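You operate a simulated robot arm through the tools that you are given. There is no shell and no other tool. Be economical: measure what you need, move in short steps, check, and stop when the job is done.

You run a simulated robot arm. Do the job below in one go: nothing can be reset, and whatever is moved stays where it is left.

Task
Put the purple housing on top of the blue green-rim spool on the top of the teal bench.

Only the result counts: the job must be done as asked and must still hold three seconds after the hand-in. Knocking over, shifting, dropping, spilling or breaking anything else fails it.

Robot
A 6-joint arm with a two-finger parallel gripper, fixed in place. Base frame: the origin is at the foot of the arm, x ahead of it, y to its left, z up; the work surface is at about z = 0.8. Lengths are in m, angles in rad, forces in N, time in s.
With the tool pointing down near the work surface it reaches from about 0.26 to 0.68 m from the base axis. Its first joint turns from -1.152 to 1.152 rad. Payload 2.9 kg.
The TCP is the grasp point between the finger pads, 0.03 m short of the fingertips. In the tool frame z runs along the fingers and y along their closing line. Largest opening 0.11 m; finger width 0.02, thickness 0.01; the body of the gripper, 0.048 by 0.112 m, starts 0.055 m behind the TCP.
Orientation is that of the tool frame in the base frame, as [roll, pitch, yaw] about the fixed x, y, z axes, in that order (R = Rz(yaw) Ry(pitch) Rx(roll)). With the fingers straight down and closing along the base's y, the tool's x points along the base's -x, its y along +y and its z along -z.

Tools
- The arm moves only by the tool servo_tool. Its argument "increments" is a list of rows, each a list of 2 entries, a list of its own where there are three numbers: the shift along the tool's x, y, z in m, then the turn about the tool's z in rad. In form: [[[x, y, z], yaw], ...]. A call has 1 to 20 rows; each row is the pose to reach, as a shift and turn from the pose commanded when the call began, along the tool's axes at that moment. "gripper" is the closure in counts, from 0 (fully open) to 255 (shut), set as the call begins (left out, the last holds). Each row takes 0.2 s and may step no farther than 0.05 m and 0.15 rad from the row before; otherwise, or with a gripper value out of range, the whole call is refused. A pose out of reach is approached as far as the arm can. The call stops where the force on the tool passes 40 N (or 10 N more than at its start, if that is more) or the arm is blocked; 0.2 s more then pass. Each finger travels about 0.108 m/s and halts on what it meets, pressing with about 32 N; the grip force reading is that of the motor and also rises with nothing between the fingers. The clock runs only during rows and for 0.2 s after the last one: add rows that repeat a pose to give the fingers time. It gives the time, the measured TCP pose, the force on the tool (base axes), the opening and the grip force at its end, in the units of the frame above (readings bear some noise).
- Cameras (640 x 400 px; columns grow to the right, rows downward): "scene" is fixed at [0.0693, 0.4213, 1.397]; the picture's right is [-0.86, -0.51, 0.00], its down [-0.23, 0.38, -0.89] and it looks along [0.46, -0.77, -0.45] (base axes); focal length 320 px, centre (320, 200). "wrist" rides on the gripper at [-0.036, 0, -0.057] in the tool frame; the picture's right is [0.00, -1.00, 0.00], its down [0.97, 0.00, -0.24] and it looks along [0.24, 0.00, 0.97] (tool axes); focal length 218 px, centre (320, 200).
- snapshot(camera): a new picture of that camera. The clock stands still meanwhile.
- measure_at(camera, pixels): there is no depth. For up to 12 entries [column, row, z] of the newest picture of that camera ("zoom" is the newest enlarged one), the place [x, y] in the base frame at which the ray of that pixel passes the height z, good to about 0.002 m. The clock stands still meanwhile.
- zoom(camera, box): a new picture of the part [left, top, right, bottom] of that camera's present view, enlarged. The clock stands still meanwhile.
- sign_off(): hands the job in; it is judged then, once.

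Work in short steps. Measure before you move; look again where a grasp or a placing could have gone wrong, and mend it. You have 60 turns and 20 pictures in all, those below and enlarged ones among them. Open the gripper and draw the arm clear of the work before you hand the job in, unless the task says otherwise; then end with one line.

The tools are called after "Call:" as name(argument=value, ...) on one line, values as JSON. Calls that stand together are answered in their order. servo_tool: Moves the arm, as the interface text tells. Its arguments: {"type":"object","properties":{"increments":{"type":"array","items":{"type":"array"}},"gripper":{"type":"number"}},"required":["increments"]} The other tools are called the same way: snapshot (camera) takes a picture; measure_at (camera, pixels) gives the place at which the rays of pixels pass given heights; zoom (camera, box) takes an enlarged picture of a part of a camera's view; sign_off () hands the job in.

At the start:

```text
t: 0.0
ee_pos: [0.342, -0.281, 1.1474]
tcp_rot: [3.141, 0.0, 3.141]
ft_force: [0.0, 0.4, -0.8]
grip_width: 0.1099
grip_force: 0.0
```

scene: 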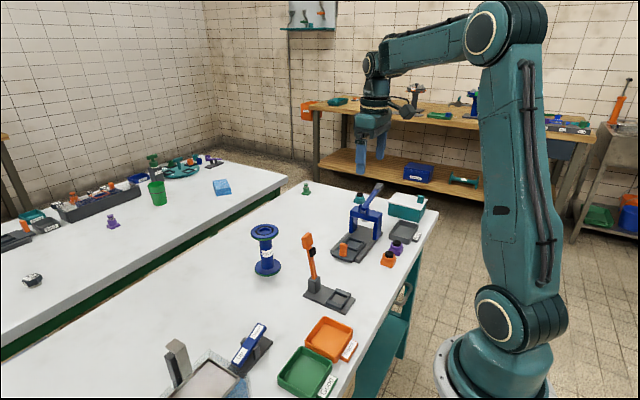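
wrist: 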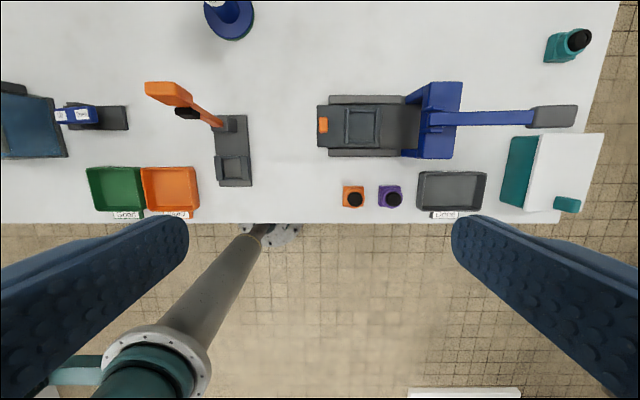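

The purple housing appears at scene (396,247) / wrist (390,195), and the blue spool at scene (265,250). I'll enlarge both.

Call:
zoom(camera="scene", box=[220, 170, 440, 308])

Call:
zoom(camera="wrist", box=[310, 150, 470, 250])

```text
2.90 times, centred on (330, 239) of scene
```

zoom: 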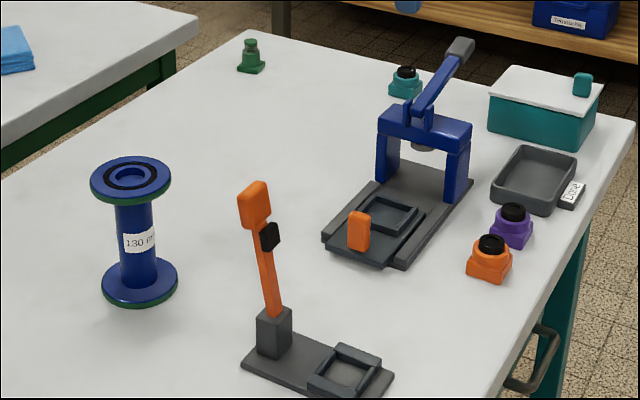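

```text
4.00 times, centred on (390, 200) of wrist
```

zoom: 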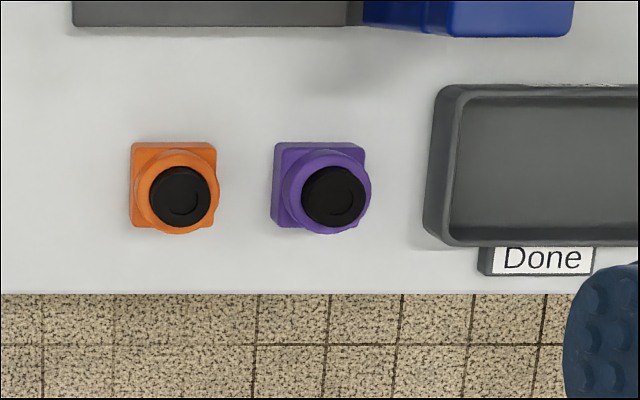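

The green-rimmed blue spool stands at zoom (132,230). Measuring the housing's base and top, and the spool's flange.

Call:
measure_at(camera="zoom", pixels=[[273, 143, 0.8], [365, 143, 0.82], [273, 143, 0.82], [271, 227, 0.8], [271, 227, 0.82], [333, 195, 0.85], [333, 195, 0.86], [302, 195, 0.85], [371, 195, 0.85]])

Call:
measure_at(camera="scene", pixels=[[251, 231, 0.92], [279, 231, 0.92], [265, 224, 0.92], [265, 241, 0.92], [254, 267, 0.81], [281, 266, 0.81], [267, 275, 0.8], [267, 260, 0.81], [265, 231, 0.93], [398, 243, 0.85], [398, 243, 0.86], [390, 252, 0.8], [402, 254, 0.8]])

```text
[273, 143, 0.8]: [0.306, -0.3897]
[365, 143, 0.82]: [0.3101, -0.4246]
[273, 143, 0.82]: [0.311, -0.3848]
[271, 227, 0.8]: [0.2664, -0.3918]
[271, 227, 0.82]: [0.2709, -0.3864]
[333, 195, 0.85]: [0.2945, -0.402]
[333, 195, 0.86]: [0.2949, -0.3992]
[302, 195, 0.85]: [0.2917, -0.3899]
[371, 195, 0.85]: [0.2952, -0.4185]
```

```text
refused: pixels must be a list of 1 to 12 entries
```

Retrying the scene measurement with fewer entries.

Call:
measure_at(camera="scene", pixels=[[250.5, 231, 0.92], [279, 231, 0.92], [265, 224, 0.92], [265, 240, 0.92], [255, 267, 0.81], [281, 266, 0.81], [267, 274.5, 0.8], [267, 259, 0.81], [265, 231, 0.93], [397, 241.5, 0.84], [397, 241.5, 0.85], [397, 241.5, 0.83]])

```text
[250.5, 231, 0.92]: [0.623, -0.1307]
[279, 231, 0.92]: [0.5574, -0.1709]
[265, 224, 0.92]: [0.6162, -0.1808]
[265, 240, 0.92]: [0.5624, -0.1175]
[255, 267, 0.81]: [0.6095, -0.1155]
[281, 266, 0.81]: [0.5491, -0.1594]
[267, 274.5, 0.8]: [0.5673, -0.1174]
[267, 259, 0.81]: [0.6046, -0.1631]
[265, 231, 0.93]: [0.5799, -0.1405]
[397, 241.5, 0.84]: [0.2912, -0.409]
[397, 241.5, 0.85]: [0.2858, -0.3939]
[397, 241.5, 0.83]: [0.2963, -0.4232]
```

Housing top ≈ z 0.842 at about (0.289,-0.407). Checking clearance to the press (scene post at about (478→380,214)) and the orange neighbour.

Call:
measure_at(camera="wrist", pixels=[[403, 158, 0.8], [403, 158, 0.82], [460, 158, 0.8], [330, 157, 0.81], [364, 207, 0.8], [364, 186, 0.815], [378, 186, 0.8], [401, 186, 0.815], [378, 207, 0.8], [420, 216, 0.8], [417, 172, 0.82]])

Call:
measure_at(camera="scene", pixels=[[375, 238, 0.81], [382, 212, 0.9], [382, 212, 0.88], [363, 218, 0.88], [363, 218, 0.9], [369, 238, 0.81], [381, 233, 0.81]])

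```text
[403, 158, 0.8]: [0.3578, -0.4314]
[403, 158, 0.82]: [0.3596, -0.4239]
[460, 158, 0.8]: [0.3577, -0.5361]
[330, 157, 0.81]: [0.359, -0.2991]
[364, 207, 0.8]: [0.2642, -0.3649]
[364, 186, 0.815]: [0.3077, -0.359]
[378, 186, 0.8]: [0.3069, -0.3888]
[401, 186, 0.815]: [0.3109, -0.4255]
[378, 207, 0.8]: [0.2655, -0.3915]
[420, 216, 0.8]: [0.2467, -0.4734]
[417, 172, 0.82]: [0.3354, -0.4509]
```

```text
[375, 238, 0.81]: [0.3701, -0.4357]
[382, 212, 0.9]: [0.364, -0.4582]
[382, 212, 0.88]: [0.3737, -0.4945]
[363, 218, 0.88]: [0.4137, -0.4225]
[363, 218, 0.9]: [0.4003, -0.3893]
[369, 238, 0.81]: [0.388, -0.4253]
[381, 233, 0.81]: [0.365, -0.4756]
```

Press front face is at x≈0.358 and orange is only 25 mm away in y, so I'll close along x (turn -π/2) with a partial opening of about 0.07. First moving above the housing at z≈1.03.

Call:
servo_tool(increments=[[[0.005, -0.0115, 0.0], -0.1428], [[0.01, -0.023, 0.0], -0.2856], [[0.015, -0.0345, 0.0], -0.4284], [[0.02, -0.046, 0.01], -0.5712], [[0.025, -0.0575, 0.02], -0.714], [[0.03, -0.069, 0.04], -0.8568], [[0.035, -0.0805, 0.06], -0.9996], [[0.04, -0.092, 0.08], -1.1424], [[0.045, -0.104, 0.1], -1.2852], [[0.05, -0.115, 0.11], -1.428], [[0.054, -0.126, 0.117], -1.5708], [[0.054, -0.126, 0.117], -1.5708]], gripper=93)

Call:
snapshot(camera="wrist")

```text
t: 2.6
ee_pos: [0.2873, -0.4071, 1.0301]
tcp_rot: [3.14, 0.0, -1.57]
ft_force: [0.3, -0.5, -0.1]
grip_width: 0.07
grip_force: 0.2
```

```text
15 pictures are left
```

wrist: 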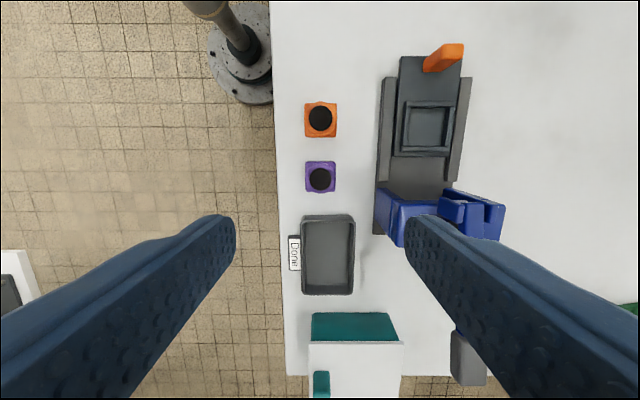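

The housing is at wrist (320,177), nearly centred. Measuring it more exactly along with the press posts at (375-445,190-240).

Call:
measure_at(camera="wrist", pixels=[[305, 193, 0.8], [336, 193, 0.8], [305, 161, 0.815], [336, 161, 0.815], [320.5, 179, 0.842], [375, 235, 0.81], [377, 190, 0.9], [377, 190, 0.87], [337, 120, 0.815]])

Call:
zoom(camera="wrist", box=[280, 140, 440, 240])

```text
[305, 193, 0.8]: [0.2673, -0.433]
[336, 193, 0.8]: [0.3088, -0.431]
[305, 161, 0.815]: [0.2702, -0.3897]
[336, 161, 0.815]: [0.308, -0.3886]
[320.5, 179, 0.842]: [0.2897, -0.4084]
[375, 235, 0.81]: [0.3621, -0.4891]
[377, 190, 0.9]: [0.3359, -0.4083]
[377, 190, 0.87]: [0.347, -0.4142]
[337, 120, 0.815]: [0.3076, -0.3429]
```

```text
4.00 times, centred on (360, 190) of wrist
```

zoom: 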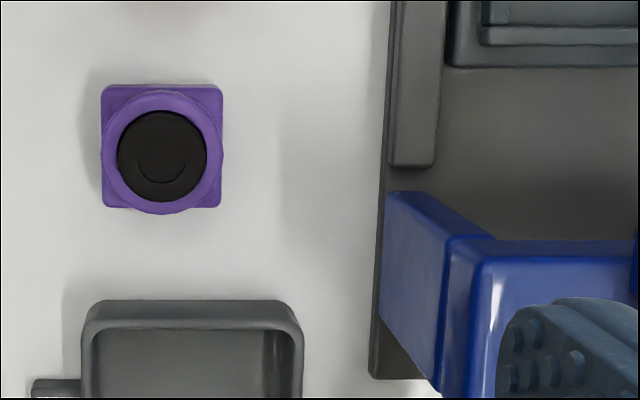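

Housing centre ≈ (0.2885,-0.409), press face x≈0.36. Descending with the 0.07 opening to TCP z≈0.836.

Call:
servo_tool(increments=[[[0.002, -0.001, 0.04], 0], [[0.002, -0.001, 0.08], 0], [[0.002, -0.001, 0.12], 0], [[0.002, -0.001, 0.15], 0], [[0.002, -0.001, 0.175], 0], [[0.002, -0.001, 0.194], 0], [[0.002, -0.001, 0.194], 0]], gripper=93)

Call:
snapshot(camera="wrist")

```text
t: 4.2
ee_pos: [0.289, -0.4099, 0.835]
tcp_rot: [-3.141, 0.0, -1.57]
ft_force: [-0.2, -1.4, 0.0]
grip_width: 0.0697
grip_force: 0.0
```

```text
13 pictures are left
```

wrist: 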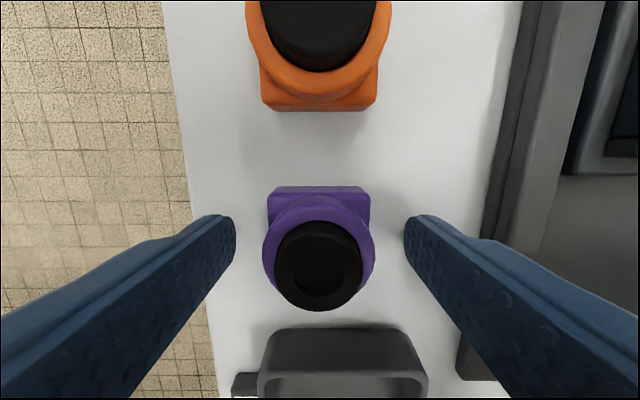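

Fingers straddle the housing (262–376) evenly. Closing.

Call:
servo_tool(increments=[[[0, 0, 0], 0], [[0, 0, 0], 0], [[0, 0, 0], 0], [[0, 0, 0], 0]], gripper=255)

```text
t: 5.2
ee_pos: [0.2891, -0.4093, 0.8359]
tcp_rot: [-3.141, 0.0, -1.571]
ft_force: [0.7, -0.9, 0.3]
grip_width: 0.0375
grip_force: 31.6
```

Holding at width 0.0375 with 31.6 N. Lifting straight up.

Call:
servo_tool(increments=[[[0, 0, -0.02], 0], [[0, 0, -0.06], 0], [[0, 0, -0.1], 0], [[0, 0, -0.14], 0], [[0, 0, -0.18], 0], [[0, 0, -0.22], 0], [[0, 0, -0.26], 0], [[0, 0, -0.26], 0]])

Call:
snapshot(camera="wrist")

```text
t: 7.0
ee_pos: [0.2888, -0.4101, 1.0964]
tcp_rot: [-3.141, 0.0, -1.57]
ft_force: [0.6, 0.4, -2.2]
grip_width: 0.0377
grip_force: 31.7
```

```text
12 pictures are left
```

wrist: 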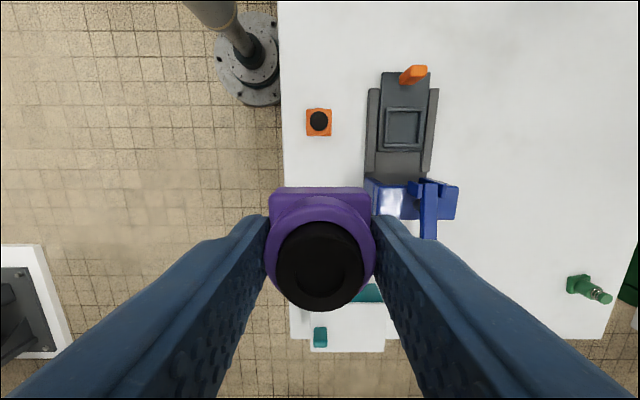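

Secure. Moving toward the spool, stopping short in y (TCP about (0.58,-0.22)) so the wrist camera can see it past the housing.

Call:
servo_tool(increments=[[[-0.021, -0.032, 0], 0], [[-0.042, -0.064, 0], 0], [[-0.063, -0.096, 0], 0], [[-0.084, -0.128, 0], 0], [[-0.105, -0.16, 0], 0], [[-0.126, -0.192, 0], 0], [[-0.147, -0.224, 0], 0], [[-0.168, -0.256, 0], 0], [[-0.19, -0.291, 0], 0], [[-0.19, -0.291, 0], 0]])

Call:
snapshot(camera="wrist")

Call:
snapshot(camera="scene")

```text
t: 9.2
ee_pos: [0.5842, -0.2202, 1.0929]
tcp_rot: [-3.142, -0.001, -1.57]
ft_force: [0.3, -0.4, -2.0]
grip_width: 0.0371
grip_force: 32.2
```

```text
11 pictures are left
```

wrist: 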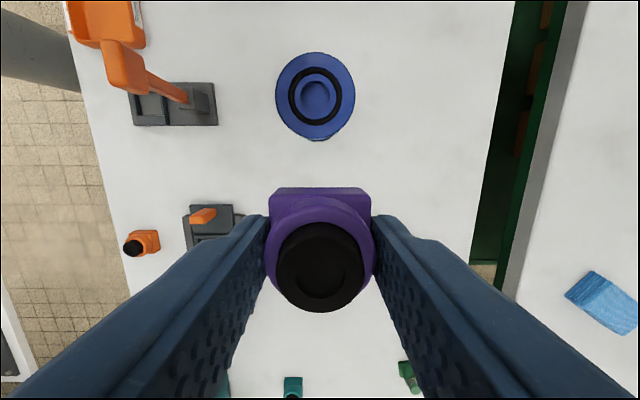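

```text
10 pictures are left
```

scene: 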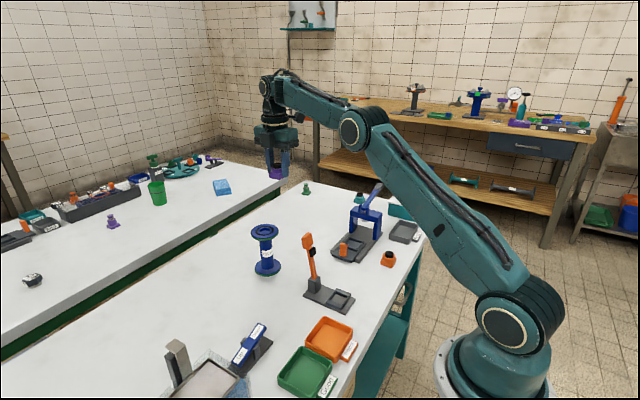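

Spool top is seen at wrist (315,96). Enlarging to find its flange outline, whether the middle is flat, and measuring at candidate heights.

Call:
measure_at(camera="wrist", pixels=[[315, 96, 0.92], [315, 96, 0.93], [315, 96, 0.94], [315, 96, 0.95], [275, 96, 0.93], [355, 96, 0.93], [315, 53, 0.93], [315, 139, 0.93]])

Call:
zoom(camera="wrist", box=[260, 40, 370, 150])

Call:
zoom(camera="scene", box=[233, 212, 297, 284])

```text
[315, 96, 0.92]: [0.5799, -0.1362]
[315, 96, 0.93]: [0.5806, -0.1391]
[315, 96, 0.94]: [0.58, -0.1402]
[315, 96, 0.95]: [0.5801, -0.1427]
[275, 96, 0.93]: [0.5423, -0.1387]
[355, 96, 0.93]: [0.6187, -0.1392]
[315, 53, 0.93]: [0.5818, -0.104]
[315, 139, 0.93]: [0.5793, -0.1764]
```

```text
3.64 times, centred on (315, 95) of wrist
```

zoom: 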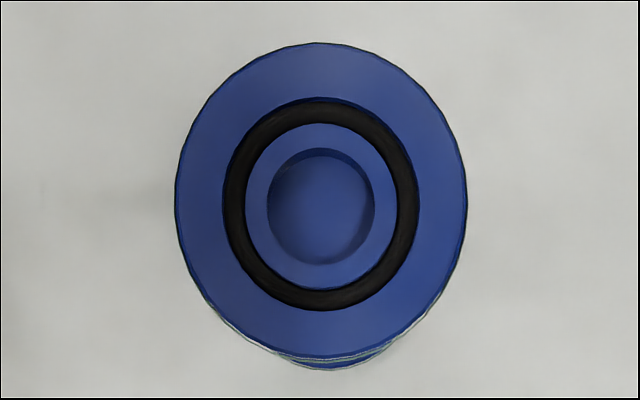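

```text
5.56 times, centred on (265, 248) of scene
```

zoom: 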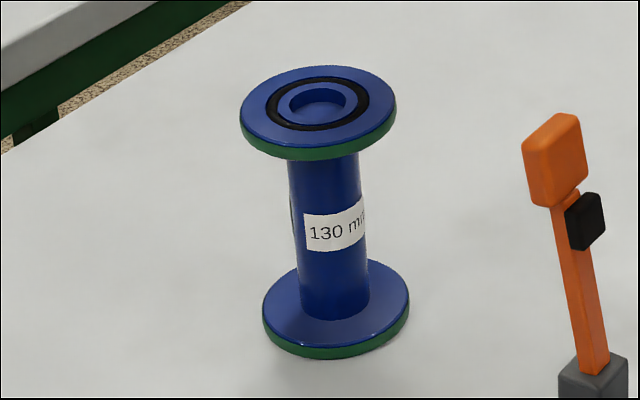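

Top is flat with a shallow bore smaller than the housing base; labelled 130 mm → top z≈0.93, centre (0.5805,-0.139). Moving above it, to TCP z≈1.02.

Call:
servo_tool(increments=[[[-0.02, 0.001, 0], 0], [[-0.04, 0.002, 0], 0], [[-0.06, 0.003, 0], 0], [[-0.081, 0.004, 0], 0], [[-0.081, 0.004, 0.03], 0], [[-0.081, 0.004, 0.06], 0], [[-0.081, 0.004, 0.073], 0], [[-0.081, 0.004, 0.073], 0], [[-0.081, 0.004, 0.073], 0]])

Call:
zoom(camera="scene", box=[217, 154, 313, 284])

Call:
snapshot(camera="wrist")

```text
t: 11.2
ee_pos: [0.5752, -0.1402, 1.024]
tcp_rot: [-3.142, 0.0, -1.571]
ft_force: [-0.3, -0.9, -2.1]
grip_width: 0.0372
grip_force: 32.2
```

```text
3.08 times, centred on (265, 219) of scene
```

zoom: 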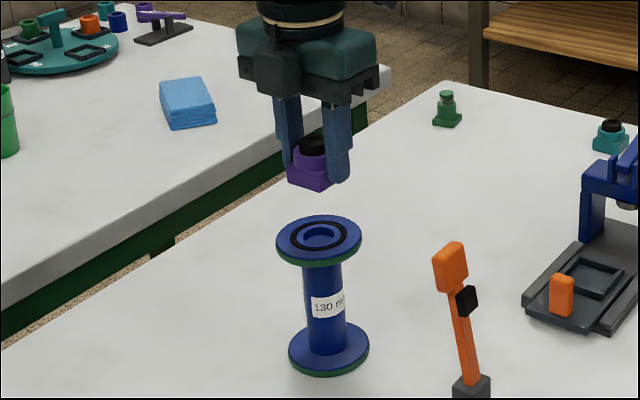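

```text
6 pictures are left
```

wrist: 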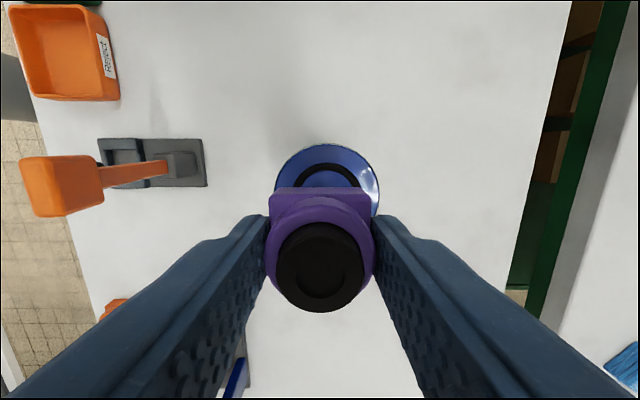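

Spool flange spans columns 274–379 (centre 326.5), so I must shift about +5 mm in x. Measuring its edge to confirm y.

Call:
measure_at(camera="wrist", pixels=[[326, 143, 0.93], [274, 190, 0.93], [379, 190, 0.93], [326, 163, 0.93], [297, 185, 0.93], [359, 185, 0.93]])

```text
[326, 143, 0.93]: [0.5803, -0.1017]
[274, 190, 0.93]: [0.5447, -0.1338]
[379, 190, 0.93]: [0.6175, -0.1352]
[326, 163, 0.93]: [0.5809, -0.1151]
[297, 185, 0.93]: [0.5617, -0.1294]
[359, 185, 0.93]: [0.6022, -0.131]
```

Centre ≈ (0.581,-0.139). Correct x by +5 mm and lower to TCP z≈0.975 (about 1 cm above contact).

Call:
servo_tool(increments=[[[0, -0.005, 0.0], 0], [[0, -0.005, 0.02], 0], [[0, -0.005, 0.04], 0], [[0, -0.005, 0.048], 0], [[0, -0.005, 0.048], 0], [[0, -0.005, 0.048], 0]])

Call:
zoom(camera="scene", box=[233, 192, 297, 264])

```text
t: 12.6
ee_pos: [0.5809, -0.1369, 0.9744]
tcp_rot: [-3.142, 0.001, -1.572]
ft_force: [-0.1, -0.5, -0.6]
grip_width: 0.0373
grip_force: 31.6
```

```text
5.56 times, centred on (265, 228) of scene
```

zoom: 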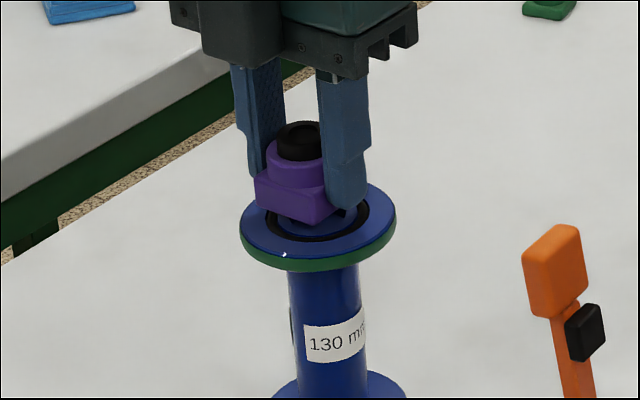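

The housing hangs centred, slightly under 1 cm above the flange. Lowering 6 mm slowly and reading the force.

Call:
servo_tool(increments=[[[0, 0, 0.002], 0], [[0, 0, 0.004], 0], [[0, 0, 0.006], 0], [[0, 0, 0.006], 0]])

```text
t: 13.6
ee_pos: [0.5816, -0.1367, 0.9692]
tcp_rot: [3.141, 0.001, -1.571]
ft_force: [-0.5, -1.3, -1.4]
grip_width: 0.0374
grip_force: 31.9
```

No contact yet (weight only). Another 2.5 mm.

Call:
servo_tool(increments=[[[0, 0, 0.001], 0], [[0, 0, 0.002], 0], [[0, 0, 0.0025], 0], [[0, 0, 0.0025], 0]])

```text
t: 14.6
ee_pos: [0.5809, -0.1373, 0.9655]
tcp_rot: [3.142, -0.001, -1.57]
ft_force: [-0.3, 1.1, -1.2]
grip_width: 0.0374
grip_force: 31.5
```

Force is still only noise; going 1 mm further and comparing.

Call:
servo_tool(increments=[[[0, 0, 0.0005], 0], [[0, 0, 0.001], 0], [[0, 0, 0.001], 0]])

Call:
zoom(camera="scene", box=[245, 206, 285, 246])

```text
t: 15.4
ee_pos: [0.5815, -0.1387, 0.9662]
tcp_rot: [-3.14, -0.001, -1.571]
ft_force: [-1.2, 1.7, 4.9]
grip_width: 0.0374
grip_force: 32.1
```

```text
10.00 times, centred on (265, 226) of scene
```

zoom: 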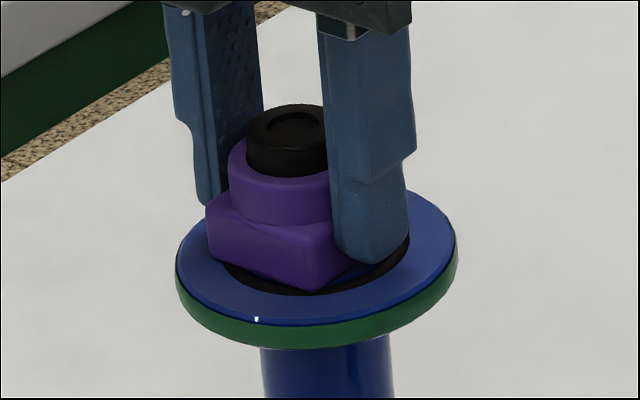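

Fz rose from about -1 to +4.9 N: contact, housing seated centrally on the hub. Opening to about 0.07, staying in place.

Call:
servo_tool(increments=[[[0, 0, 0], 0], [[0, 0, 0], 0], [[0, 0, 0], 0]], gripper=93)

```text
t: 16.2
ee_pos: [0.5819, -0.1372, 0.9646]
tcp_rot: [3.141, 0.0, -1.571]
ft_force: [0.0, 0.4, 0.8]
grip_width: 0.07
grip_force: 0.0
```

Released. Raising straight up, then away.

Call:
servo_tool(increments=[[[0, 0, -0.01], 0], [[0, 0, -0.03], 0], [[0, 0, -0.06], 0], [[0, 0, -0.1], 0], [[0, 0, -0.14], 0], [[0, 0, -0.17], 0], [[0.03, 0.03, -0.17], 0], [[0.06, 0.06, -0.17], 0], [[0.09, 0.09, -0.17], 0], [[0.09, 0.09, -0.17], 0]], gripper=93)

Call:
zoom(camera="scene", box=[217, 184, 313, 284])

```text
t: 18.4
ee_pos: [0.4892, -0.229, 1.1361]
tcp_rot: [3.14, 0.0, -1.571]
ft_force: [0.2, -0.5, -0.3]
grip_width: 0.0697
grip_force: 0.1
```

```text
4.00 times, centred on (265, 234) of scene
```

zoom: 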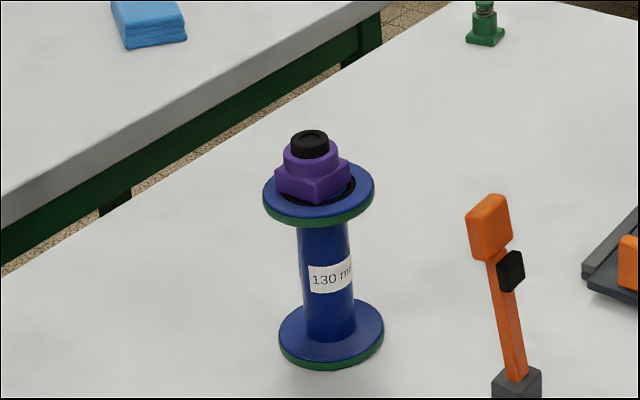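

The housing rests upright on the green-rimmed spool and the arm is clear; handing in.

Call:
sign_off()

```text
The job is handed in.
```

The purple housing is upright on top of the blue green-rim spool on the teal bench. The gripper is open and clear of the work, and the job is handed in.
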